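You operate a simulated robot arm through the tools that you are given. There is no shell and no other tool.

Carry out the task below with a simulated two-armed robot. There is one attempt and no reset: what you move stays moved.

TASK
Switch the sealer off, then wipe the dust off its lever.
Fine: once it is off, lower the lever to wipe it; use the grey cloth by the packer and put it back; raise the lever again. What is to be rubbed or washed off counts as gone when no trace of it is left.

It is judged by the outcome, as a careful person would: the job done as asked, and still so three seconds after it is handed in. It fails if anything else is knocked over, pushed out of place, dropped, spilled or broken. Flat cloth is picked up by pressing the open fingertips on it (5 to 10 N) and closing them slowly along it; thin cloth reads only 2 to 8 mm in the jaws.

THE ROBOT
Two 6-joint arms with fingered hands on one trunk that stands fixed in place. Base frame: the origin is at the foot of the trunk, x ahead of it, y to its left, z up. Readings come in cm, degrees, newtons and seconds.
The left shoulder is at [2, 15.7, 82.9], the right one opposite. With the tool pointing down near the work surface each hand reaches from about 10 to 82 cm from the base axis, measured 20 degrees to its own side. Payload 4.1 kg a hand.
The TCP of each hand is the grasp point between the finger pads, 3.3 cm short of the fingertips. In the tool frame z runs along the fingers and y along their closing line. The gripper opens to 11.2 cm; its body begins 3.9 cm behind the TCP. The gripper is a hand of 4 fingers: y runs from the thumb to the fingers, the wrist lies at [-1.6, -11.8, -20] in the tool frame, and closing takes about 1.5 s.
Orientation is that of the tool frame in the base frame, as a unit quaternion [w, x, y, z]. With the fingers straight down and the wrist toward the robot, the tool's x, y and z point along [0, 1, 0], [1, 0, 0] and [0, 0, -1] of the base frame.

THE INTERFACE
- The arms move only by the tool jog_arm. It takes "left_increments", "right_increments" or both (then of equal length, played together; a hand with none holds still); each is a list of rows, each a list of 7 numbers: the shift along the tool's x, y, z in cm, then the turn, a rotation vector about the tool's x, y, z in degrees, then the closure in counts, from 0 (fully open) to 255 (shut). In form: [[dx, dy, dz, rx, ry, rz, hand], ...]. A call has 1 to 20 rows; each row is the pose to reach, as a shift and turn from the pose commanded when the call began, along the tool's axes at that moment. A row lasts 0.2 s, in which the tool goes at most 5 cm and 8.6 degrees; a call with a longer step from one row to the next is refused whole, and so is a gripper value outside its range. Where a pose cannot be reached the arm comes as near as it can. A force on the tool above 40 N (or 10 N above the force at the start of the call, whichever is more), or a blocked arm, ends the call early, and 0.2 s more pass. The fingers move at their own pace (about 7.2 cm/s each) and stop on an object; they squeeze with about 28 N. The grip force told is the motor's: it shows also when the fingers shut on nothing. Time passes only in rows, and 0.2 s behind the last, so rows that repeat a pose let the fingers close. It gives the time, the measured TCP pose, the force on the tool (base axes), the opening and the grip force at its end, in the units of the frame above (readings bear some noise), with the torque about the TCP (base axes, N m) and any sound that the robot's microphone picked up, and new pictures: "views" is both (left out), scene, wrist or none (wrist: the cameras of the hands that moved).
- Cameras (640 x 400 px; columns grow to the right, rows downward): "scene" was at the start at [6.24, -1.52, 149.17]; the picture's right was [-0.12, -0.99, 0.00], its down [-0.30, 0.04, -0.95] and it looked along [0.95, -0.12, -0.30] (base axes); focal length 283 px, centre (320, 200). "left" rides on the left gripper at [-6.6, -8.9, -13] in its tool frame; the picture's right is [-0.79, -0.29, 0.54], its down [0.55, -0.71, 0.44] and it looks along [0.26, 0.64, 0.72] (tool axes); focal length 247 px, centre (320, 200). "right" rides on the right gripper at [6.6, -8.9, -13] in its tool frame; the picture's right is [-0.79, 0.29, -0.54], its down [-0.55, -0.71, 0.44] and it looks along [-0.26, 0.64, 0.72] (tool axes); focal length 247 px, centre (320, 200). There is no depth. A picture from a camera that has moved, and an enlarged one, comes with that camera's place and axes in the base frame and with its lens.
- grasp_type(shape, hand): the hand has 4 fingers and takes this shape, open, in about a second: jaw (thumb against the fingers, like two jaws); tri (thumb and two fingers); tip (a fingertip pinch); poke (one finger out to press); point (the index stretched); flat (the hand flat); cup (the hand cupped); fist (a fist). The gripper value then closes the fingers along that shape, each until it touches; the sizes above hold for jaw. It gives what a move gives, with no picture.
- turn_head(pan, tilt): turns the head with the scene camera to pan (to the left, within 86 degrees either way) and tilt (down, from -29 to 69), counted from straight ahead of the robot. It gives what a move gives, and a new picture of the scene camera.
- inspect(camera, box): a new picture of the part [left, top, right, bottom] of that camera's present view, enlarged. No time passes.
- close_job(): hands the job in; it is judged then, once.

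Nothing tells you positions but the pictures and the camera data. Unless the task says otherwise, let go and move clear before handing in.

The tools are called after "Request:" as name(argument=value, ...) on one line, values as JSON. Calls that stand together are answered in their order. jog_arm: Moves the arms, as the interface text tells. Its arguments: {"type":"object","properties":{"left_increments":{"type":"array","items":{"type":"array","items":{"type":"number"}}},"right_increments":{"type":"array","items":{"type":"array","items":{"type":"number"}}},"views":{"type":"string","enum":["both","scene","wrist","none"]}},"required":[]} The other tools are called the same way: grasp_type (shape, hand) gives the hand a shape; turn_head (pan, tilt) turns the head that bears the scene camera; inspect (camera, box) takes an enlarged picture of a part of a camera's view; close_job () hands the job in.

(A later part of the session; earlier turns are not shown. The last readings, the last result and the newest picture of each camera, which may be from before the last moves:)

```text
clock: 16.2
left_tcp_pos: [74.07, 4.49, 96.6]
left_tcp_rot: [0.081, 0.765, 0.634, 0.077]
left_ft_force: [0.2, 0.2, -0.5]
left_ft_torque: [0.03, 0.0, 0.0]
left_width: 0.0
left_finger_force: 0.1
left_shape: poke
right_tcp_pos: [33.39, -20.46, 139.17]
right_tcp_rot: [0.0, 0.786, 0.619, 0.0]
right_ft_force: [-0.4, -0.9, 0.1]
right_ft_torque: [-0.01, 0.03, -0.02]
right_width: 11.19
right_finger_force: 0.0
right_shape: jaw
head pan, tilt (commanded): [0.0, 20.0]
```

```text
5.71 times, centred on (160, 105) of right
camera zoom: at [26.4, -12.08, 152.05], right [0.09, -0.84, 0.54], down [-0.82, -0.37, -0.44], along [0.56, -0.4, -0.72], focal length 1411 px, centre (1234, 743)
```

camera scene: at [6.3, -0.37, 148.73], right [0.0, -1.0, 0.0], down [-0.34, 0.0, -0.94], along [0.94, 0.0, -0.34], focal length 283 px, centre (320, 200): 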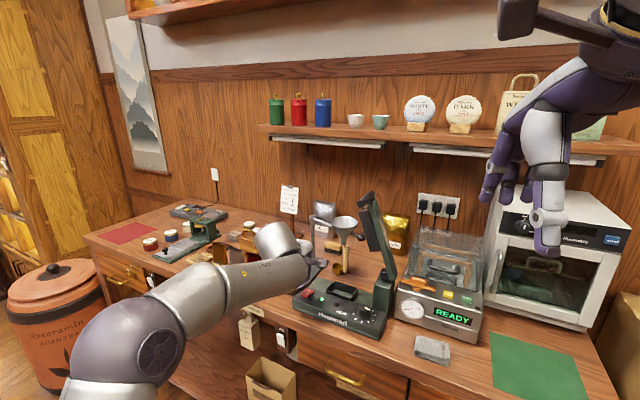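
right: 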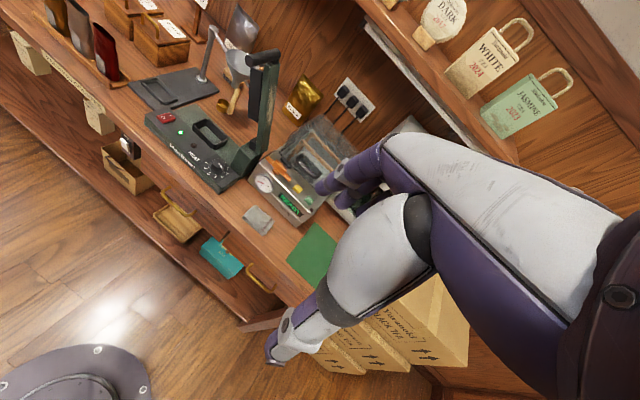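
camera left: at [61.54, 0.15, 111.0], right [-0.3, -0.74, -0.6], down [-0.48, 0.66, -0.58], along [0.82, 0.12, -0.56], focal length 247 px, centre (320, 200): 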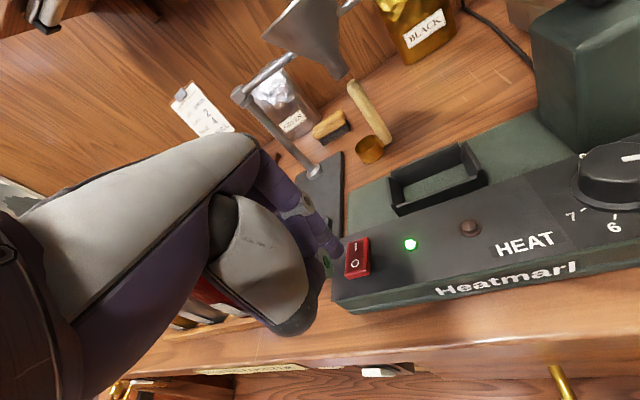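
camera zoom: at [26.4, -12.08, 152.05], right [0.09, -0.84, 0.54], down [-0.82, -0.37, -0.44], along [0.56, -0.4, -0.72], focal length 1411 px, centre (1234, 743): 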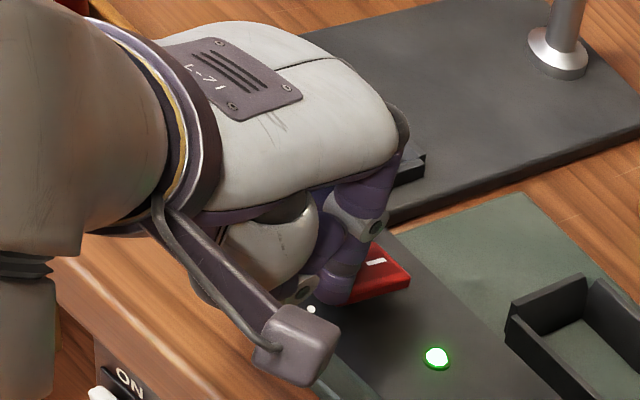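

Request:
inspect(camera="left", box=[310, 200, 370, 260])

Request:
inspect(camera="right", box=[150, 100, 190, 130])

Request:
inspect(camera="scene", box=[270, 250, 350, 310])

```text
6.67 times, centred on (340, 230) of left
camera zoom: at [61.43, 0.08, 107.14], right [-0.3, -0.74, -0.6], down [-0.48, 0.66, -0.57], along [0.82, 0.12, -0.56], focal length 1646 px, centre (187, 0)
```

zoom: 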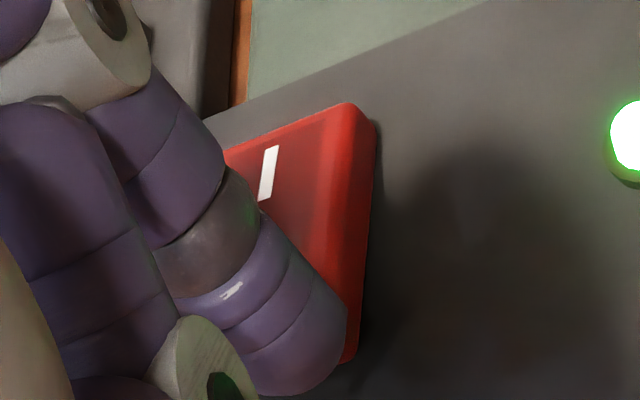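

```text
13.33 times, centred on (170, 115) of right
camera zoom: at [26.4, -12.08, 152.05], right [0.09, -0.84, 0.54], down [-0.82, -0.37, -0.44], along [0.56, -0.4, -0.72], focal length 3293 px, centre (2320, 1333)
```

zoom: 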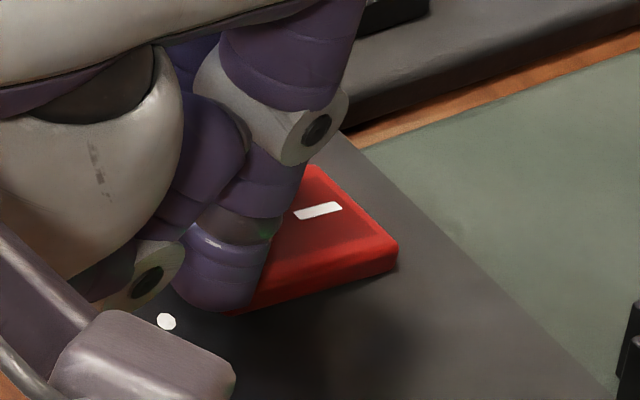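

```text
6.67 times, centred on (310, 280) of scene
camera zoom: at [6.29, -0.36, 148.73], right [0.0, -1.0, 0.0], down [-0.34, 0.0, -0.94], along [0.94, 0.0, -0.34], focal length 1886 px, centre (387, -333)
```

zoom: 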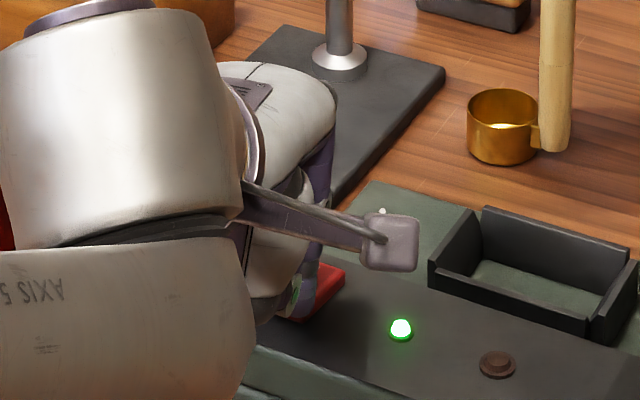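

The tip is at the very front edge of the rocker. I lift 1 cm, shift ~0.8 cm back and slightly left, and press again.

Request:
jog_arm(left_increments=[[0.01, 0.22, -0.98, 0, 0, 0, 0], [0.11, 0.96, -0.81, 0, 0, 0, 0], [0.11, 0.85, -0.32, 0, 0, 0, 0], [0.1, 0.78, -0.03, 0, 0, 0, 0], [0.1, 0.735, 0.17, 0, 0, 0, 0]], views="none")

Request:
inspect(camera="left", box=[310, 200, 370, 260])

Request:
inspect(camera="right", box=[150, 100, 190, 130])

```text
clock: 17.4
left_tcp_pos: [74.87, 4.53, 96.48]
left_tcp_rot: [0.082, 0.764, 0.635, 0.078]
left_ft_force: [0.2, 0.1, 1.0]
left_ft_torque: [0.0, -0.01, 0.01]
left_width: 0.0
left_finger_force: 0.0
left_shape: poke
right_tcp_pos: [33.49, -20.57, 139.07]
right_tcp_rot: [0.0, 0.786, 0.619, 0.0]
right_ft_force: [0.0, -1.1, 0.1]
right_ft_torque: [0.02, -0.02, -0.01]
right_width: 11.16
right_finger_force: 0.0
right_shape: jaw
head pan, tilt (commanded): [0.0, 20.0]
```

```text
6.67 times, centred on (340, 230) of left
camera zoom: at [62.23, 0.0, 107.1], right [-0.3, -0.74, -0.6], down [-0.48, 0.66, -0.58], along [0.82, 0.12, -0.56], focal length 1646 px, centre (187, 0)
```

zoom: 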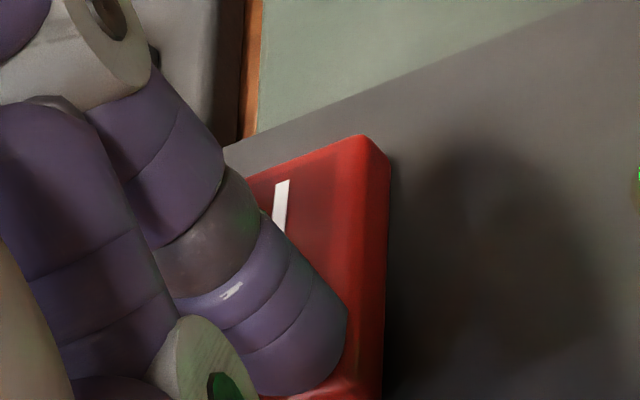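

```text
13.33 times, centred on (170, 115) of right
camera zoom: at [26.4, -12.08, 152.05], right [0.09, -0.84, 0.54], down [-0.82, -0.37, -0.44], along [0.56, -0.4, -0.72], focal length 3293 px, centre (2320, 1333)
```

zoom: 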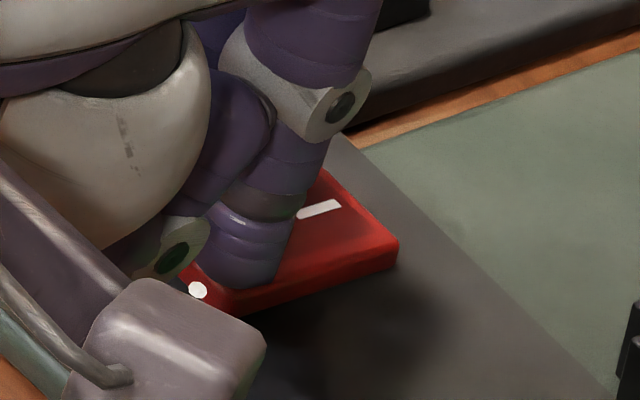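

Now the tip is over the middle of the "O" half. Pressing down further.

Request:
jog_arm(left_increments=[[0, -0.05, 0.2, 0, 0, 0, 0], [0, -0.09, 0.4, 0, 0, 0, 0], [0, -0.13, 0.6, 0, 0, 0, 0], [0, -0.18, 0.8, 0, 0, 0, 0]], views="none")

Request:
inspect(camera="left", box=[310, 190, 390, 250])

Request:
inspect(camera="right", box=[150, 100, 190, 130])

```text
clock: 18.4
left_tcp_pos: [74.98, 4.44, 96.1]
left_tcp_rot: [0.085, 0.765, 0.634, 0.079]
left_ft_force: [-3.0, 2.5, 18.7]
left_ft_torque: [0.12, -0.06, 0.02]
left_width: 0.0
left_finger_force: 0.1
left_shape: poke
right_tcp_pos: [33.37, -20.64, 139.25]
right_tcp_rot: [0.0, 0.786, 0.618, 0.0]
right_ft_force: [0.4, 0.4, 0.4]
right_ft_torque: [-0.02, -0.02, 0.01]
right_width: 11.17
right_finger_force: 0.0
right_shape: jaw
head pan, tilt (commanded): [0.0, 20.0]
```

```text
6.67 times, centred on (350, 220) of left
camera zoom: at [62.24, -0.01, 106.53], right [-0.3, -0.74, -0.6], down [-0.48, 0.66, -0.58], along [0.83, 0.12, -0.55], focal length 1646 px, centre (120, 67)
```

zoom: 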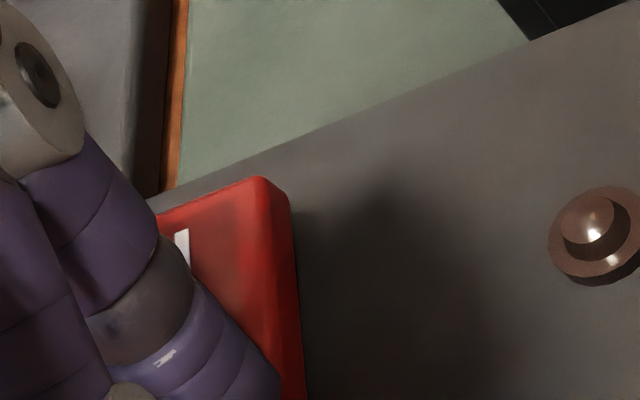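

```text
13.33 times, centred on (170, 115) of right
camera zoom: at [26.33, -12.07, 152.07], right [0.09, -0.84, 0.54], down [-0.82, -0.37, -0.44], along [0.56, -0.4, -0.72], focal length 3293 px, centre (2320, 1333)
```

zoom: 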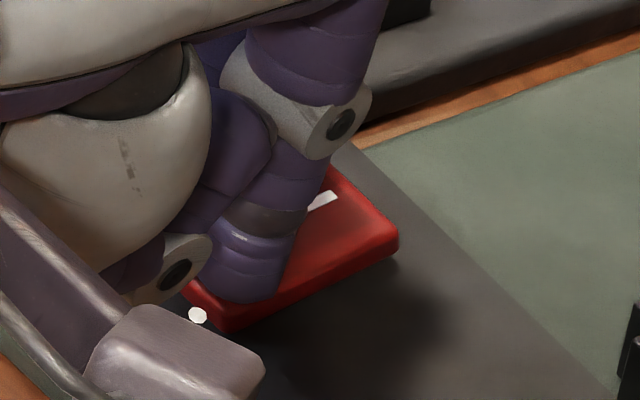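

Contact at about 19 N. I check whether the green lamp has gone out.

Request:
inspect(camera="left", box=[300, 150, 480, 290])

Request:
inspect(camera="right", box=[130, 80, 230, 150])

```text
2.86 times, centred on (390, 220) of left
camera zoom: at [62.24, -0.01, 106.53], right [-0.3, -0.74, -0.6], down [-0.48, 0.66, -0.58], along [0.83, 0.12, -0.55], focal length 706 px, centre (120, 143)
```

zoom: 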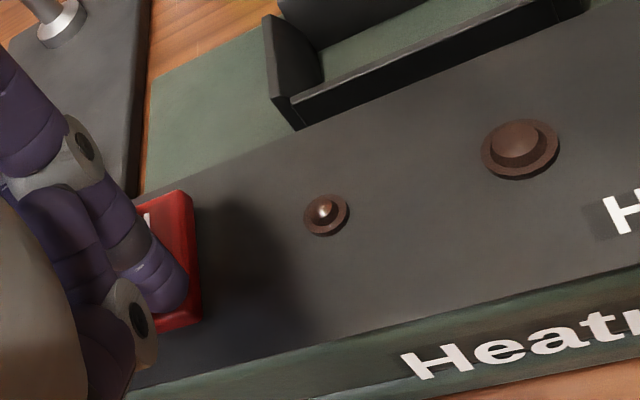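

```text
5.71 times, centred on (180, 115) of right
camera zoom: at [26.33, -12.07, 152.07], right [0.09, -0.84, 0.54], down [-0.82, -0.37, -0.44], along [0.56, -0.4, -0.72], focal length 1411 px, centre (1120, 686)
```

zoom: 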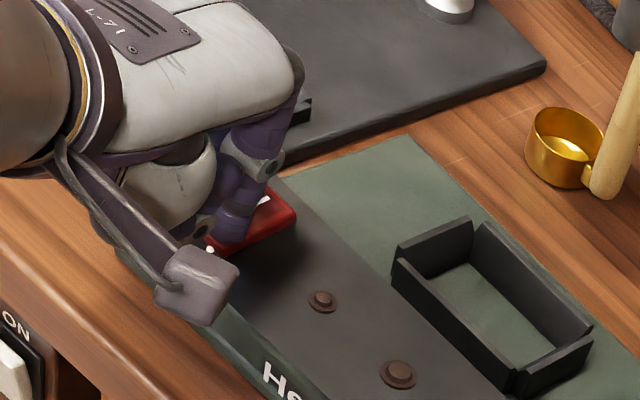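

The lamp is dark: the sealer is off. I lift the finger straight up and take the left hand back clear of the bench.

Request:
jog_arm(left_increments=[[0.0, 0.3, -1.5, 0, 0, 0, 0], [0.0, 0.9, -4.0, 0, 0, 0, 0], [0.3, 0.2, -7.5, 0, 0, 0, 0], [0.8, -3.0, -10.5, 0, 0, 0, 0], [1.6, -7.0, -12.5, 0, 0, 0, 0], [2.6, -11.0, -14.0, 0, 0, 0, 0], [3.6, -15.0, -15.0, 0, 0, 0, 0], [4.5, -19.0, -15.5, 0, 0, 0, 0]], views="both")

Request:
turn_head(pan=-10, tilt=32)

```text
clock: 20.2
left_tcp_pos: [54.02, 12.94, 106.56]
left_tcp_rot: [0.082, 0.765, 0.634, 0.076]
left_ft_force: [0.6, -0.5, -1.6]
left_ft_torque: [0.01, -0.02, 0.01]
left_width: 0.0
left_finger_force: 0.0
left_shape: poke
right_tcp_pos: [33.52, -20.58, 139.06]
right_tcp_rot: [0.0, 0.786, 0.618, 0.0]
right_ft_force: [0.0, 0.4, -0.2]
right_ft_torque: [0.02, 0.0, 0.03]
right_width: 11.16
right_finger_force: 0.1
right_shape: jaw
head pan, tilt (commanded): [0.0, 20.0]
camera scene: at [6.35, -0.39, 148.72], right [0.0, -1.0, 0.0], down [-0.34, 0.0, -0.94], along [0.94, 0.0, -0.34], focal length 283 px, centre (320, 200)
camera left: at [41.49, 8.47, 117.13], right [-0.3, -0.74, -0.6], down [-0.48, 0.66, -0.57], along [0.82, 0.12, -0.56], focal length 247 px, centre (320, 200)
```

scene: 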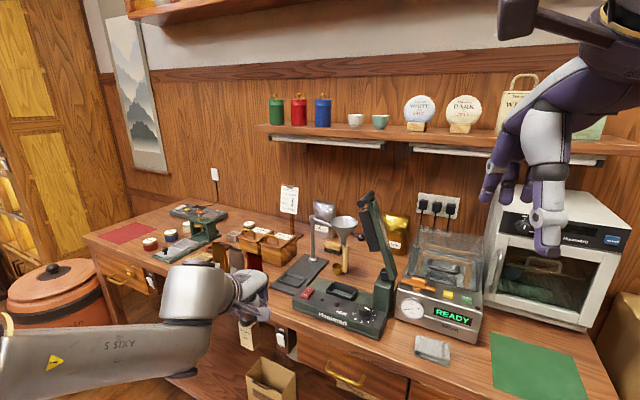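
left: 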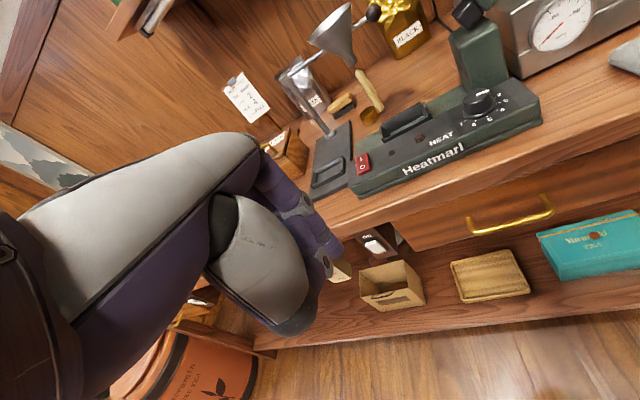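

```text
clock: 20.9
left_tcp_pos: [54.13, 12.95, 106.58]
left_tcp_rot: [0.083, 0.766, 0.633, 0.077]
left_ft_force: [-0.6, -0.6, -2.0]
left_ft_torque: [0.01, 0.0, -0.02]
left_width: 0.0
left_finger_force: 0.0
left_shape: poke
right_tcp_pos: [33.46, -20.51, 139.11]
right_tcp_rot: [-0.001, 0.786, 0.618, 0.0]
right_ft_force: [-0.8, -0.5, 0.3]
right_ft_torque: [0.0, -0.02, 0.0]
right_width: 11.17
right_finger_force: 0.1
right_shape: jaw
head pan, tilt (commanded): [-10.0, 32.0]
camera scene: at [5.8, -1.91, 146.81], right [-0.17, -0.98, 0.0], down [-0.52, 0.09, -0.85], along [0.84, -0.15, -0.53], focal length 283 px, centre (320, 200)
```

scene: 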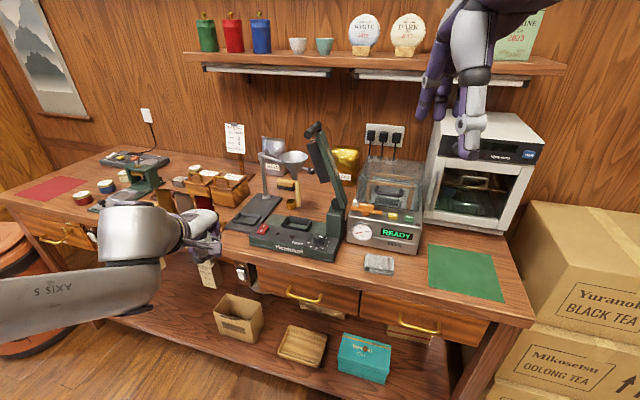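

The sealer's lamp is off. Next I measure the lever from three cameras.

Request:
inspect(camera="scene", box=[230, 110, 370, 270])

Request:
inspect(camera="right", box=[190, 40, 300, 190])

Request:
inspect(camera="scene", box=[290, 115, 360, 175])

Request:
inspect(camera="left", box=[330, 0, 560, 210])

```text
2.50 times, centred on (300, 190) of scene
camera zoom: at [5.8, -1.91, 146.81], right [-0.17, -0.98, 0.0], down [-0.52, 0.09, -0.85], along [0.84, -0.15, -0.53], focal length 707 px, centre (370, 225)
```

zoom: 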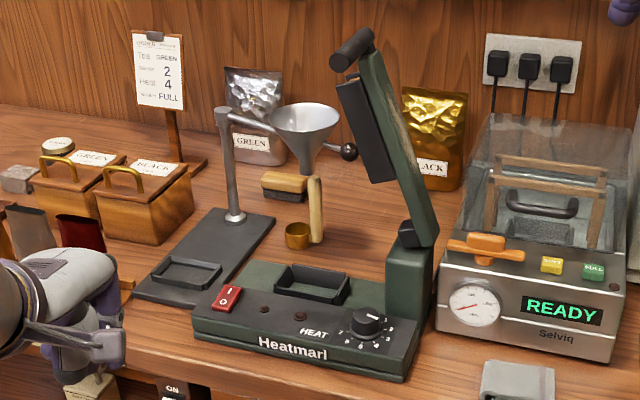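

```text
2.67 times, centred on (245, 115) of right
camera zoom: at [26.4, -12.08, 152.05], right [0.09, -0.84, 0.54], down [-0.82, -0.37, -0.44], along [0.56, -0.4, -0.72], focal length 659 px, centre (520, 427)
```

zoom: 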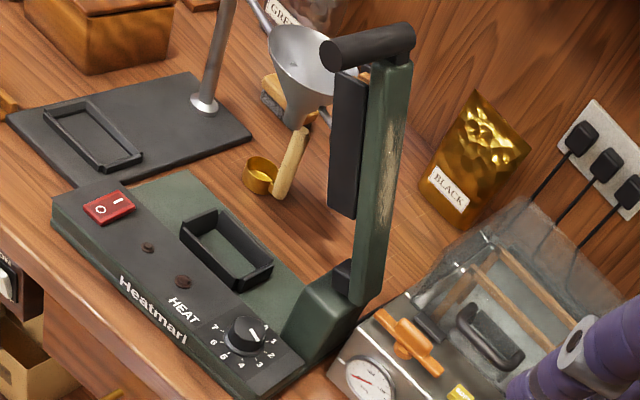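

```text
6.67 times, centred on (325, 145) of scene
camera zoom: at [5.8, -1.91, 146.81], right [-0.17, -0.98, 0.0], down [-0.52, 0.09, -0.85], along [0.84, -0.15, -0.53], focal length 1886 px, centre (287, 567)
```

zoom: 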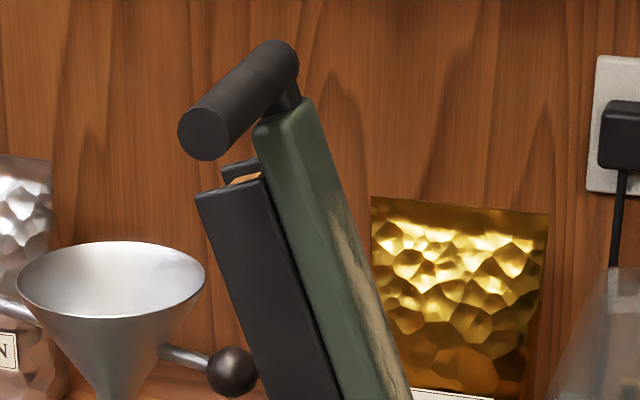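

```text
1.90 times, centred on (445, 105) of left
camera zoom: at [41.52, 8.48, 117.18], right [-0.3, -0.74, -0.6], down [-0.48, 0.66, -0.58], along [0.82, 0.12, -0.56], focal length 470 px, centre (82, 381)
```

zoom: 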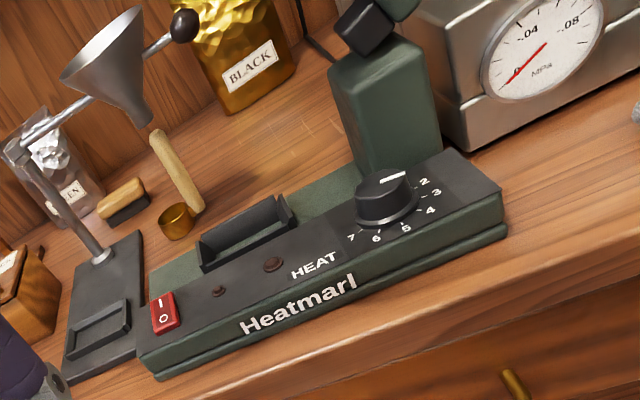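

The lever leans ~15° from upright, hinged near (72.5, -19.5, 101.5), with its handle bar at about (69–73, -10 to -13.5, 125). I will use the right hand in a poke to push the handle left and down, so I shape it and bring it, pitched forward, to the right-front of the handle.

Request:
grasp_type(hand="right", shape="poke")

Request:
jog_arm(right_increments=[[1.25, 3.3, 1.1, -7, 0, 0, 0], [2.5, 6.7, 2.3, -14, 0, 0, 0], [3.7, 10.0, 3.4, -21, 0, 0, 0], [5.0, 13.3, 4.5, -28, 0, 0, 0], [6.2, 16.7, 5.6, -35, 0, 0, 0], [7.5, 20.0, 6.8, -42, 0, 0, 0], [8.7, 23.3, 7.9, -49, 0, 0, 0], [9.97, 26.7, 9.0, -55, 0, 0, 0], [9.97, 26.7, 9.0, -55, 0, 0, 0]], views="both")

```text
clock: 21.8
left_tcp_pos: [54.08, 12.98, 106.63]
left_tcp_rot: [0.082, 0.765, 0.634, 0.076]
left_ft_force: [-0.1, 0.6, -0.4]
left_ft_torque: [0.05, -0.03, 0.02]
left_width: 0.0
left_finger_force: 0.1
left_shape: poke
right_tcp_pos: [33.54, -20.47, 139.17]
right_tcp_rot: [0.0, 0.786, 0.618, 0.0]
right_ft_force: [0.9, -0.1, -0.7]
right_ft_torque: [-0.01, -0.01, 0.01]
right_width: 0.0
right_finger_force: 0.0
right_shape: poke
head pan, tilt (commanded): [-10.0, 32.0]
```

```text
clock: 23.8
left_tcp_pos: [54.15, 13.02, 106.54]
left_tcp_rot: [0.083, 0.765, 0.634, 0.076]
left_ft_force: [-0.1, -0.2, 1.0]
left_ft_torque: [0.02, -0.04, 0.02]
left_width: 0.0
left_finger_force: 0.1
left_shape: poke
right_tcp_pos: [61.6, -16.96, 130.28]
right_tcp_rot: [0.362, 0.697, 0.549, 0.287]
right_ft_force: [0.0, -0.7, 0.0]
right_ft_torque: [-0.01, -0.01, 0.0]
right_width: 0.02
right_finger_force: 0.1
right_shape: poke
head pan, tilt (commanded): [-10.0, 32.0]
camera scene: at [5.79, -1.92, 146.81], right [-0.17, -0.98, 0.0], down [-0.52, 0.09, -0.85], along [0.84, -0.15, -0.53], focal length 283 px, centre (320, 200)
camera right: at [47.9, -7.04, 130.25], right [-0.46, -0.71, 0.54], down [-0.18, -0.53, -0.83], along [0.87, -0.48, 0.11], focal length 247 px, centre (320, 200)
```

scene: 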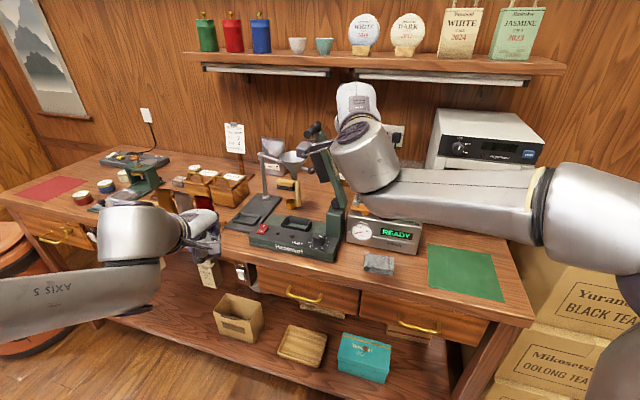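
right: 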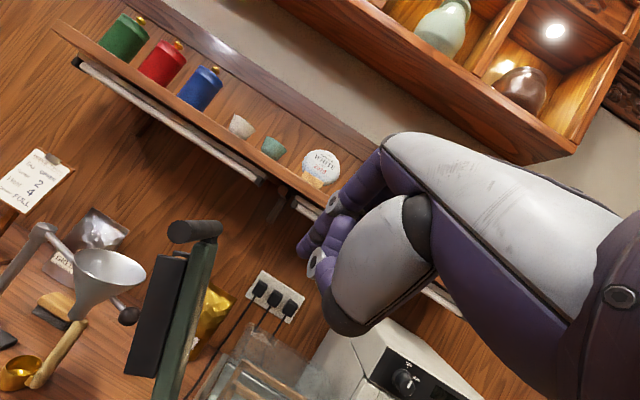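

The right fingertip is about (63.9, -16.9, 128.2). I move it next to the right side of the handle, staying in front of the lever's body.

Request:
jog_arm(right_increments=[[1.2, -0.07, 1.85, 0, 0, 0, 0], [2.4, -0.15, 3.7, 0, 0, 0, 0], [3.53, -0.22, 5.5, 0, 0, 0, 0], [3.53, -0.22, 5.5, 0, 0, 0, 0]], views="wrist")

Request:
inspect(camera="scene", box=[280, 100, 380, 180])

Request:
inspect(camera="right", box=[120, 180, 340, 340])

Request:
inspect(camera="left", box=[400, 0, 640, 150])

```text
clock: 24.8
left_tcp_pos: [54.2, 13.02, 106.55]
left_tcp_rot: [0.082, 0.765, 0.634, 0.076]
left_ft_force: [-0.5, 0.4, 0.4]
left_ft_torque: [-0.03, 0.05, 0.0]
left_width: 0.0
left_finger_force: 0.0
left_shape: poke
right_tcp_pos: [66.86, -14.84, 126.89]
right_tcp_rot: [0.362, 0.697, 0.549, 0.286]
right_ft_force: [-0.5, 0.5, 0.6]
right_ft_torque: [-0.01, 0.01, 0.01]
right_width: 0.03
right_finger_force: 0.1
right_shape: poke
head pan, tilt (commanded): [-10.0, 32.0]
camera right: at [53.13, -4.82, 126.96], right [-0.46, -0.71, 0.54], down [-0.18, -0.53, -0.83], along [0.87, -0.48, 0.11], focal length 247 px, centre (320, 200)
```

right: 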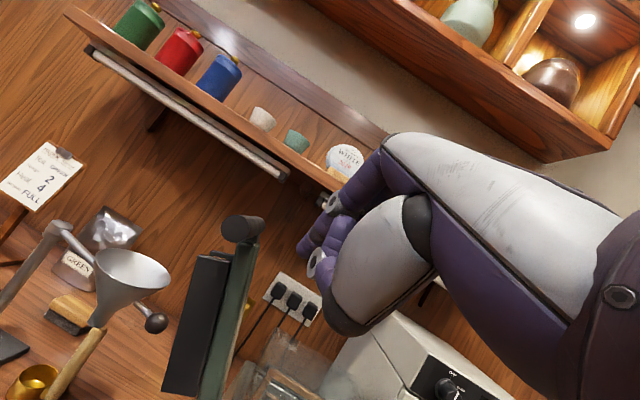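

```text
5.00 times, centred on (330, 140) of scene
camera zoom: at [5.79, -1.92, 146.81], right [-0.17, -0.98, 0.0], down [-0.52, 0.09, -0.85], along [0.84, -0.15, -0.53], focal length 1415 px, centre (270, 500)
```

zoom: 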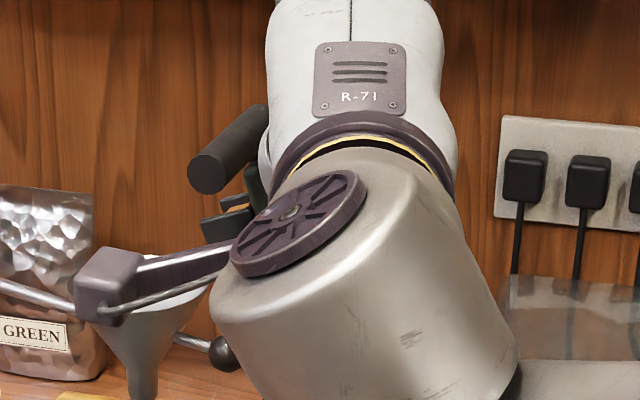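

```text
2.50 times, centred on (230, 260) of right
camera zoom: at [53.13, -4.82, 126.96], right [-0.46, -0.71, 0.54], down [-0.18, -0.53, -0.83], along [0.87, -0.48, 0.11], focal length 617 px, centre (545, 50)
```

zoom: 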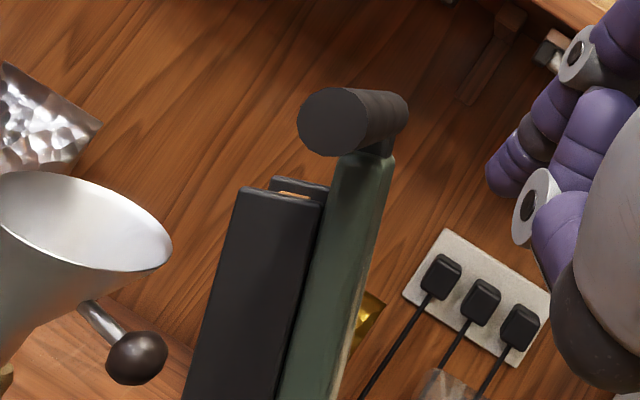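

```text
2.67 times, centred on (520, 75) of left
camera zoom: at [41.49, 8.49, 117.18], right [-0.3, -0.74, -0.6], down [-0.48, 0.66, -0.58], along [0.82, 0.12, -0.56], focal length 659 px, centre (-213, 533)
```

zoom: 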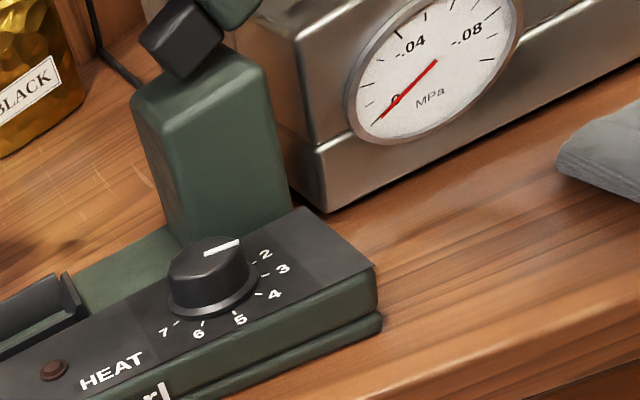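

Better triangulation puts the handle from (70, -10, 124) to (77.5, -14, 124), running parallel to the sealer's depth. The right fingertip is ~2.7 cm to its right, so I ease it in and start pushing left along the lever's arc.

Request:
jog_arm(right_increments=[[0.8, 0.14, 1.1, 0, 0, 0, 0], [1.62, 0.27, 2.13, 0, 0, 0, 0], [2.2, 0.67, 2.01, 0, 0, 0, 0], [3.2, 0.56, 2.4, 0, 0, 0, 0], [4.25, 0.45, 2.73, 0, 0, 0, 0]], views="wrist")

Request:
inspect(camera="scene", box=[270, 90, 390, 190])

Request:
inspect(camera="right", box=[180, 160, 360, 320])

```text
clock: 26.0
left_tcp_pos: [54.18, 12.99, 106.55]
left_tcp_rot: [0.082, 0.765, 0.634, 0.077]
left_ft_force: [0.7, -0.1, -0.8]
left_ft_torque: [0.0, 0.03, 0.01]
left_width: 0.0
left_finger_force: 0.1
left_shape: poke
right_tcp_pos: [70.23, -11.14, 125.64]
right_tcp_rot: [0.362, 0.697, 0.549, 0.286]
right_ft_force: [-0.1, 0.3, 0.3]
right_ft_torque: [-0.02, 0.01, 0.01]
right_width: 0.0
right_finger_force: 0.0
right_shape: poke
head pan, tilt (commanded): [-10.0, 32.0]
camera right: at [56.49, -1.11, 125.61], right [-0.46, -0.71, 0.54], down [-0.18, -0.52, -0.83], along [0.87, -0.48, 0.11], focal length 247 px, centre (320, 200)
```

right: 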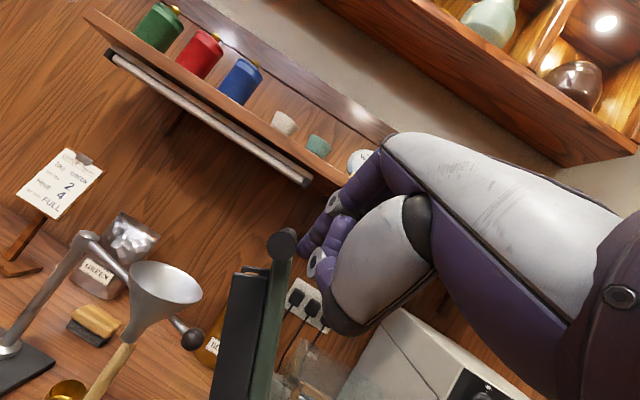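

```text
4.00 times, centred on (330, 140) of scene
camera zoom: at [5.79, -1.93, 146.81], right [-0.17, -0.98, 0.0], down [-0.52, 0.09, -0.85], along [0.84, -0.15, -0.53], focal length 1132 px, centre (280, 440)
```

zoom: 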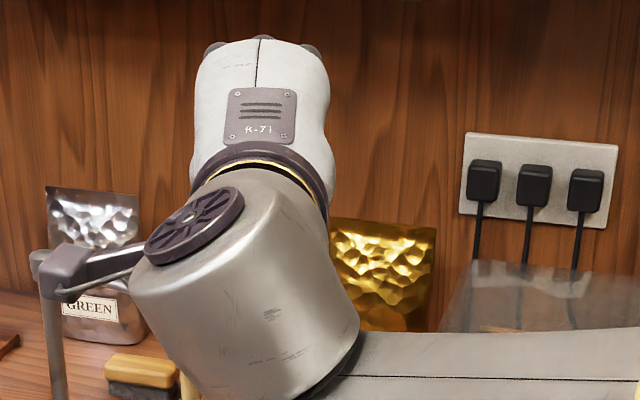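

```text
2.50 times, centred on (270, 240) of right
camera zoom: at [56.49, -1.11, 125.61], right [-0.46, -0.71, 0.54], down [-0.18, -0.52, -0.83], along [0.87, -0.48, 0.11], focal length 617 px, centre (445, 100)
```

zoom: 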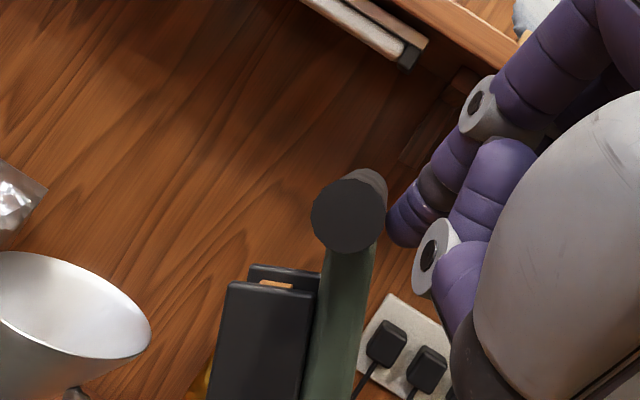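

The handle is moving with the finger with almost no force, so the lever turns easily. I continue the arc to the left and down.

Request:
jog_arm(right_increments=[[1.0, -0.22, 0.44, 0, 0, 0, 0], [2.0, -0.48, 0.89, 0, 0, 0, 0], [2.95, -0.76, 1.34, 0, 0, 0, 0], [3.9, -1.05, 1.81, 0, 0, 0, 0], [4.8, -1.42, 2.32, 0, 0, 0, 0], [5.7, -1.8, 2.83, 0, 0, 0, 0], [6.55, -2.22, 3.36, 0, 0, 0, 0], [7.41, -2.64, 3.9, 0, 0, 0, 0]], views="both")

Request:
inspect(camera="left", box=[330, 0, 560, 150])

Request:
inspect(camera="right", box=[180, 160, 360, 320])

```text
clock: 27.8
left_tcp_pos: [54.13, 12.99, 106.57]
left_tcp_rot: [0.082, 0.765, 0.634, 0.078]
left_ft_force: [-0.4, 0.3, 0.6]
left_ft_torque: [-0.03, 0.0, -0.01]
left_width: 0.02
left_finger_force: 0.0
left_shape: poke
right_tcp_pos: [73.69, -4.47, 121.25]
right_tcp_rot: [0.364, 0.697, 0.548, 0.285]
right_ft_force: [0.1, -0.5, 0.7]
right_ft_torque: [0.0, -0.02, 0.03]
right_width: 0.01
right_finger_force: 0.1
right_shape: poke
head pan, tilt (commanded): [-10.0, 32.0]
camera scene: at [5.79, -1.92, 146.81], right [-0.17, -0.98, 0.0], down [-0.52, 0.09, -0.85], along [0.84, -0.15, -0.53], focal length 283 px, centre (320, 200)
camera right: at [59.92, 5.69, 121.35], right [-0.45, -0.71, 0.54], down [-0.18, -0.53, -0.83], along [0.87, -0.48, 0.11], focal length 247 px, centre (320, 200)
```

scene: 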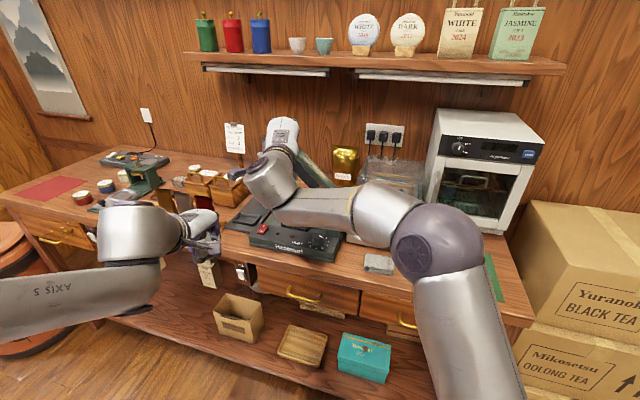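
right: 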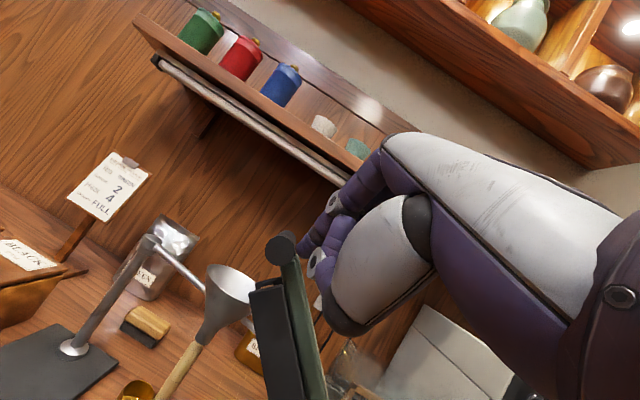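

```text
2.67 times, centred on (445, 75) of left
camera zoom: at [41.49, 8.48, 117.18], right [-0.3, -0.74, -0.6], down [-0.48, 0.66, -0.58], along [0.82, 0.12, -0.56], focal length 659 px, centre (-13, 533)
```

zoom: 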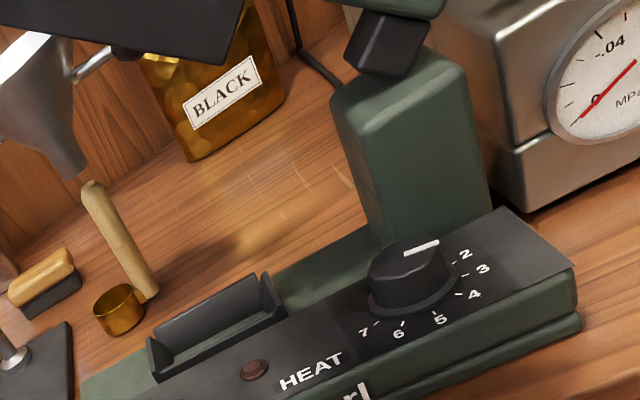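

```text
2.50 times, centred on (270, 240) of right
camera zoom: at [59.92, 5.69, 121.35], right [-0.45, -0.71, 0.54], down [-0.18, -0.53, -0.83], along [0.87, -0.48, 0.11], focal length 617 px, centre (445, 100)
```

zoom: 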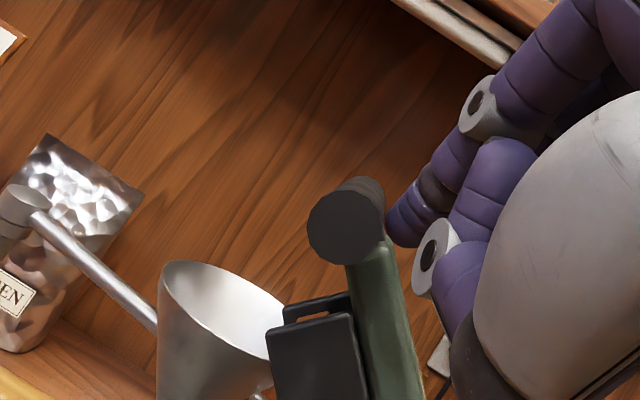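

The lever follows smoothly, clear of the funnel. I continue the arc downward and watch the reach.

Request:
jog_arm(right_increments=[[0.8, -0.5, 0.57, 0, 0, 0, 0], [1.56, -1.03, 1.15, 0, 0, 0, 0], [2.3, -1.58, 1.74, 0, 0, 0, 0], [3.02, -2.15, 2.34, 0, 0, 0, 0], [3.68, -2.77, 2.96, 0, 0, 0, 0], [4.33, -3.41, 3.58, 0, 0, 0, 0], [4.9, -4.1, 4.22, 0, 0, 0, 0], [5.46, -4.78, 4.86, 0, 0, 0, 0]], views="both")

Request:
inspect(camera="left", box=[280, 0, 510, 150])

Request:
inspect(camera="right", box=[180, 160, 360, 320])

```text
clock: 29.6
left_tcp_pos: [54.18, 13.06, 106.56]
left_tcp_rot: [0.082, 0.765, 0.634, 0.077]
left_ft_force: [0.4, -0.5, 0.7]
left_ft_torque: [0.0, 0.03, 0.0]
left_width: 0.0
left_finger_force: 0.1
left_shape: poke
right_tcp_pos: [76.14, 0.88, 114.43]
right_tcp_rot: [0.362, 0.697, 0.549, 0.286]
right_ft_force: [-1.1, -0.1, 0.6]
right_ft_torque: [0.03, 0.02, 0.0]
right_width: 0.01
right_finger_force: 0.1
right_shape: poke
head pan, tilt (commanded): [-10.0, 32.0]
camera scene: at [5.79, -1.92, 146.81], right [-0.17, -0.98, 0.0], down [-0.52, 0.09, -0.85], along [0.84, -0.15, -0.53], focal length 283 px, centre (320, 200)
camera right: at [62.38, 10.9, 114.53], right [-0.46, -0.71, 0.54], down [-0.18, -0.52, -0.83], along [0.87, -0.48, 0.11], focal length 247 px, centre (320, 200)
```

scene: 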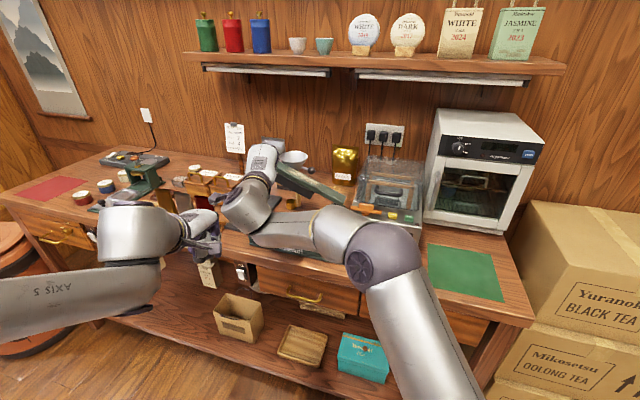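
right: 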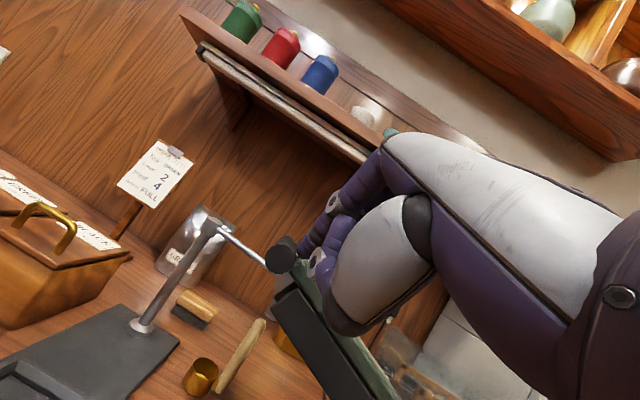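

```text
2.67 times, centred on (395, 75) of left
camera zoom: at [41.49, 8.48, 117.18], right [-0.3, -0.74, -0.6], down [-0.48, 0.66, -0.58], along [0.82, 0.12, -0.56], focal length 659 px, centre (120, 533)
```

zoom: 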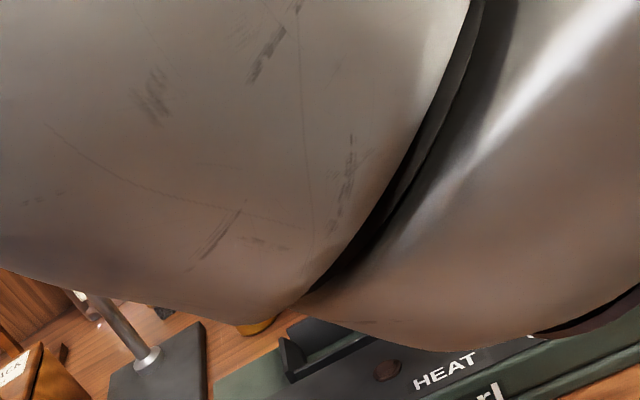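

```text
2.50 times, centred on (270, 240) of right
camera zoom: at [62.38, 10.9, 114.53], right [-0.46, -0.71, 0.54], down [-0.18, -0.52, -0.83], along [0.87, -0.48, 0.11], focal length 617 px, centre (445, 100)
```

zoom: 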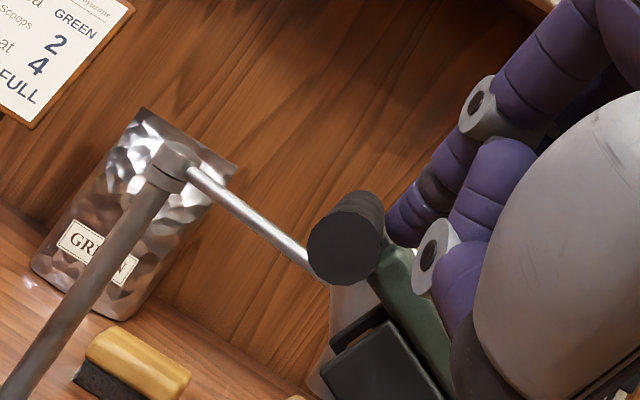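

The lever is nearly down. My left hand is close to the right wrist's path, so I first move the left hand back and away.

Request:
jog_arm(left_increments=[[1.9, -2.6, -1.2, 0, 0, 0, 0], [3.8, -5.2, -2.4, 0, 0, 0, 0], [5.8, -7.8, -3.5, 0, 0, 0, 0], [7.7, -10.4, -4.7, 0, 0, 0, 0], [9.6, -13.0, -5.9, 0, 0, 0, 0]], views="scene")

```text
clock: 30.8
left_tcp_pos: [41.82, 24.93, 109.79]
left_tcp_rot: [0.082, 0.765, 0.634, 0.077]
left_ft_force: [-0.5, -0.2, 0.0]
left_ft_torque: [0.02, -0.01, 0.02]
left_width: 0.01
left_finger_force: 0.1
left_shape: poke
right_tcp_pos: [76.14, 0.85, 114.52]
right_tcp_rot: [0.362, 0.697, 0.549, 0.286]
right_ft_force: [-0.2, -0.4, 0.1]
right_ft_torque: [0.02, 0.0, 0.01]
right_width: 0.0
right_finger_force: 0.2
right_shape: poke
head pan, tilt (commanded): [-10.0, 32.0]
camera scene: at [5.84, -1.93, 146.8], right [-0.17, -0.98, 0.0], down [-0.52, 0.09, -0.85], along [0.83, -0.15, -0.53], focal length 283 px, centre (320, 200)
```

scene: 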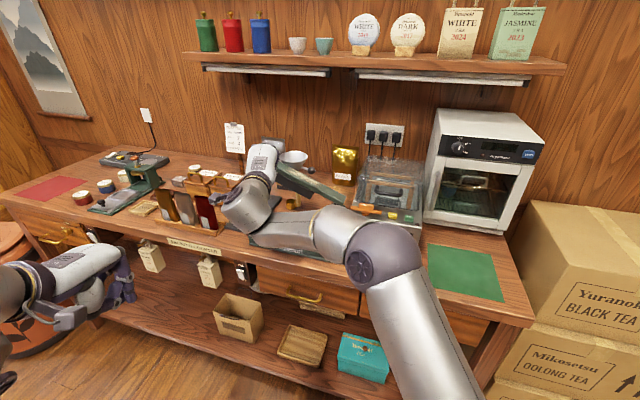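

Clear. I continue pressing the handle down along its arc.

Request:
jog_arm(right_increments=[[0.5, -0.73, 0.65, 0, 0, 0, 0], [1.01, -1.47, 1.31, 0, 0, 0, 0], [1.43, -2.25, 1.97, 0, 0, 0, 0], [1.85, -3.04, 2.64, 0, 0, 0, 0], [2.16, -3.85, 3.3, 0, 0, 0, 0], [2.48, -4.68, 3.96, 0, 0, 0, 0]], views="both")

Request:
inspect(camera="right", box=[180, 160, 360, 320])

Request:
inspect(camera="scene", box=[210, 130, 370, 270])

```text
clock: 32.2
left_tcp_pos: [41.94, 24.79, 109.85]
left_tcp_rot: [0.082, 0.765, 0.634, 0.077]
left_ft_force: [0.4, 0.2, 0.7]
left_ft_torque: [0.04, 0.0, -0.03]
left_width: 0.0
left_finger_force: 0.0
left_shape: poke
right_tcp_pos: [77.2, 2.81, 108.19]
right_tcp_rot: [0.363, 0.697, 0.548, 0.285]
right_ft_force: [0.1, -0.1, -0.3]
right_ft_torque: [0.01, 0.02, -0.03]
right_width: 0.02
right_finger_force: 0.0
right_shape: poke
head pan, tilt (commanded): [-10.0, 32.0]
camera scene: at [5.79, -1.92, 146.81], right [-0.17, -0.98, 0.0], down [-0.52, 0.09, -0.85], along [0.84, -0.15, -0.53], focal length 283 px, centre (320, 200)
camera right: at [63.47, 12.93, 108.41], right [-0.46, -0.71, 0.54], down [-0.18, -0.53, -0.83], along [0.87, -0.48, 0.11], focal length 247 px, centre (320, 200)
```

scene: 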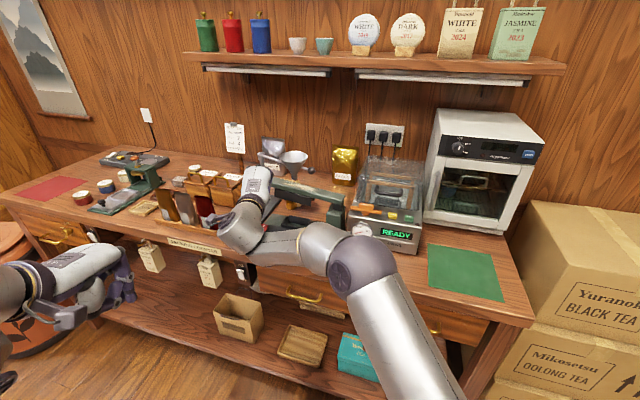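
right: 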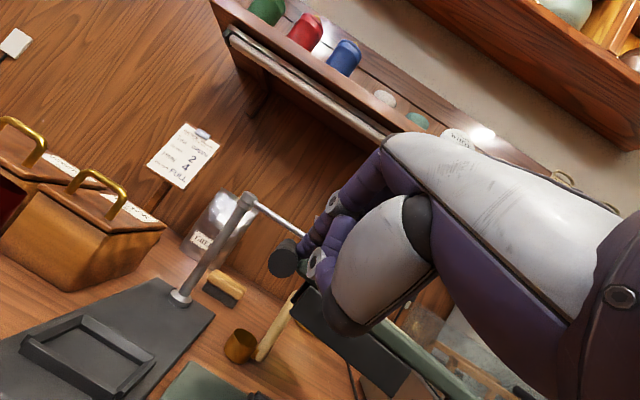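

```text
2.50 times, centred on (270, 240) of right
camera zoom: at [63.47, 12.93, 108.41], right [-0.46, -0.71, 0.54], down [-0.18, -0.53, -0.83], along [0.87, -0.48, 0.11], focal length 617 px, centre (445, 100)
```

zoom: 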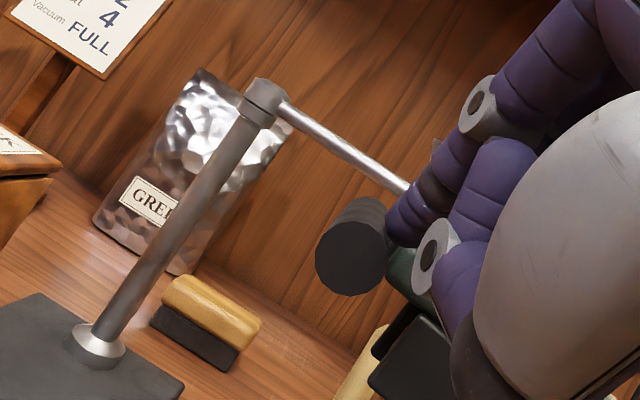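

```text
2.86 times, centred on (290, 200) of scene
camera zoom: at [5.79, -1.92, 146.81], right [-0.17, -0.98, 0.0], down [-0.52, 0.09, -0.85], along [0.84, -0.15, -0.53], focal length 808 px, centre (406, 200)
```

zoom: 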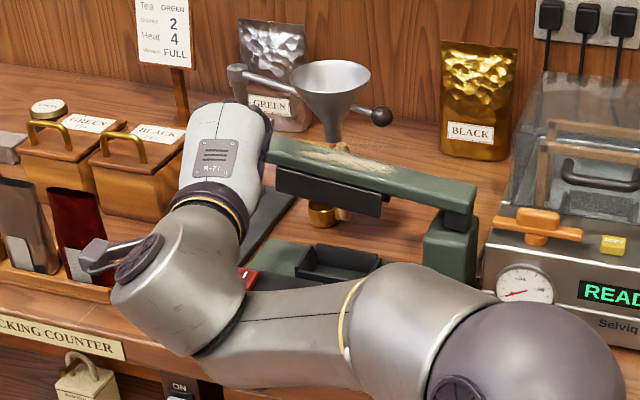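

The lever is almost horizontal and the dust streak on its top face is visible. I press the handle down further in small steps until it seats.

Request:
jog_arm(right_increments=[[0.23, -0.83, 0.65, 0, 0, 0, 0], [0.45, -1.66, 1.29, 0, 0, 0, 0], [0.6, -2.4, 1.85, 0, 0, 0, 0], [0.74, -3.0, 2.3, 0, 0, 0, 0]], views="none")

Request:
inspect(camera="scene", box=[210, 130, 370, 270])

Request:
inspect(camera="right", box=[180, 160, 360, 320])

```text
clock: 33.2
left_tcp_pos: [41.83, 24.86, 109.9]
left_tcp_rot: [0.083, 0.766, 0.633, 0.076]
left_ft_force: [-0.1, -0.8, -0.2]
left_ft_torque: [-0.01, 0.0, 0.01]
left_width: 0.0
left_finger_force: 0.0
left_shape: poke
right_tcp_pos: [77.5, 3.4, 105.21]
right_tcp_rot: [0.366, 0.697, 0.544, 0.29]
right_ft_force: [-9.6, -5.4, 25.6]
right_ft_torque: [-0.01, -0.45, -0.06]
right_width: 0.0
right_finger_force: 0.0
right_shape: poke
head pan, tilt (commanded): [-10.0, 32.0]
```

```text
2.86 times, centred on (290, 200) of scene
camera zoom: at [5.67, -1.95, 146.81], right [-0.17, -0.98, 0.0], down [-0.52, 0.09, -0.85], along [0.84, -0.15, -0.53], focal length 808 px, centre (406, 200)
```

zoom: 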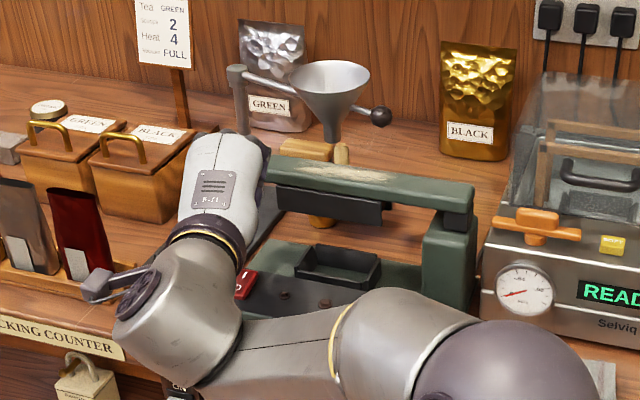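

```text
2.50 times, centred on (270, 240) of right
camera zoom: at [63.83, 13.46, 105.23], right [-0.47, -0.7, 0.54], down [-0.17, -0.52, -0.84], along [0.87, -0.48, 0.12], focal length 617 px, centre (445, 100)
```

zoom: 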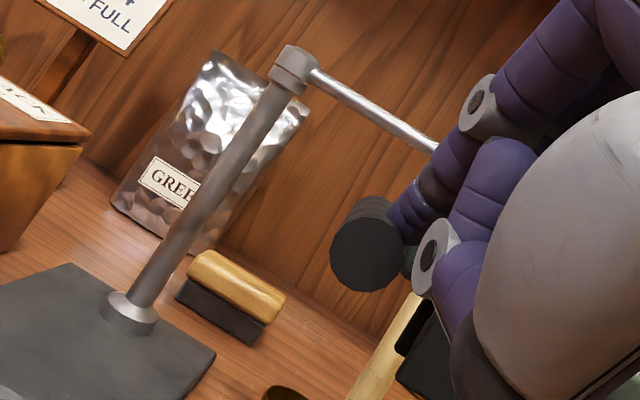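

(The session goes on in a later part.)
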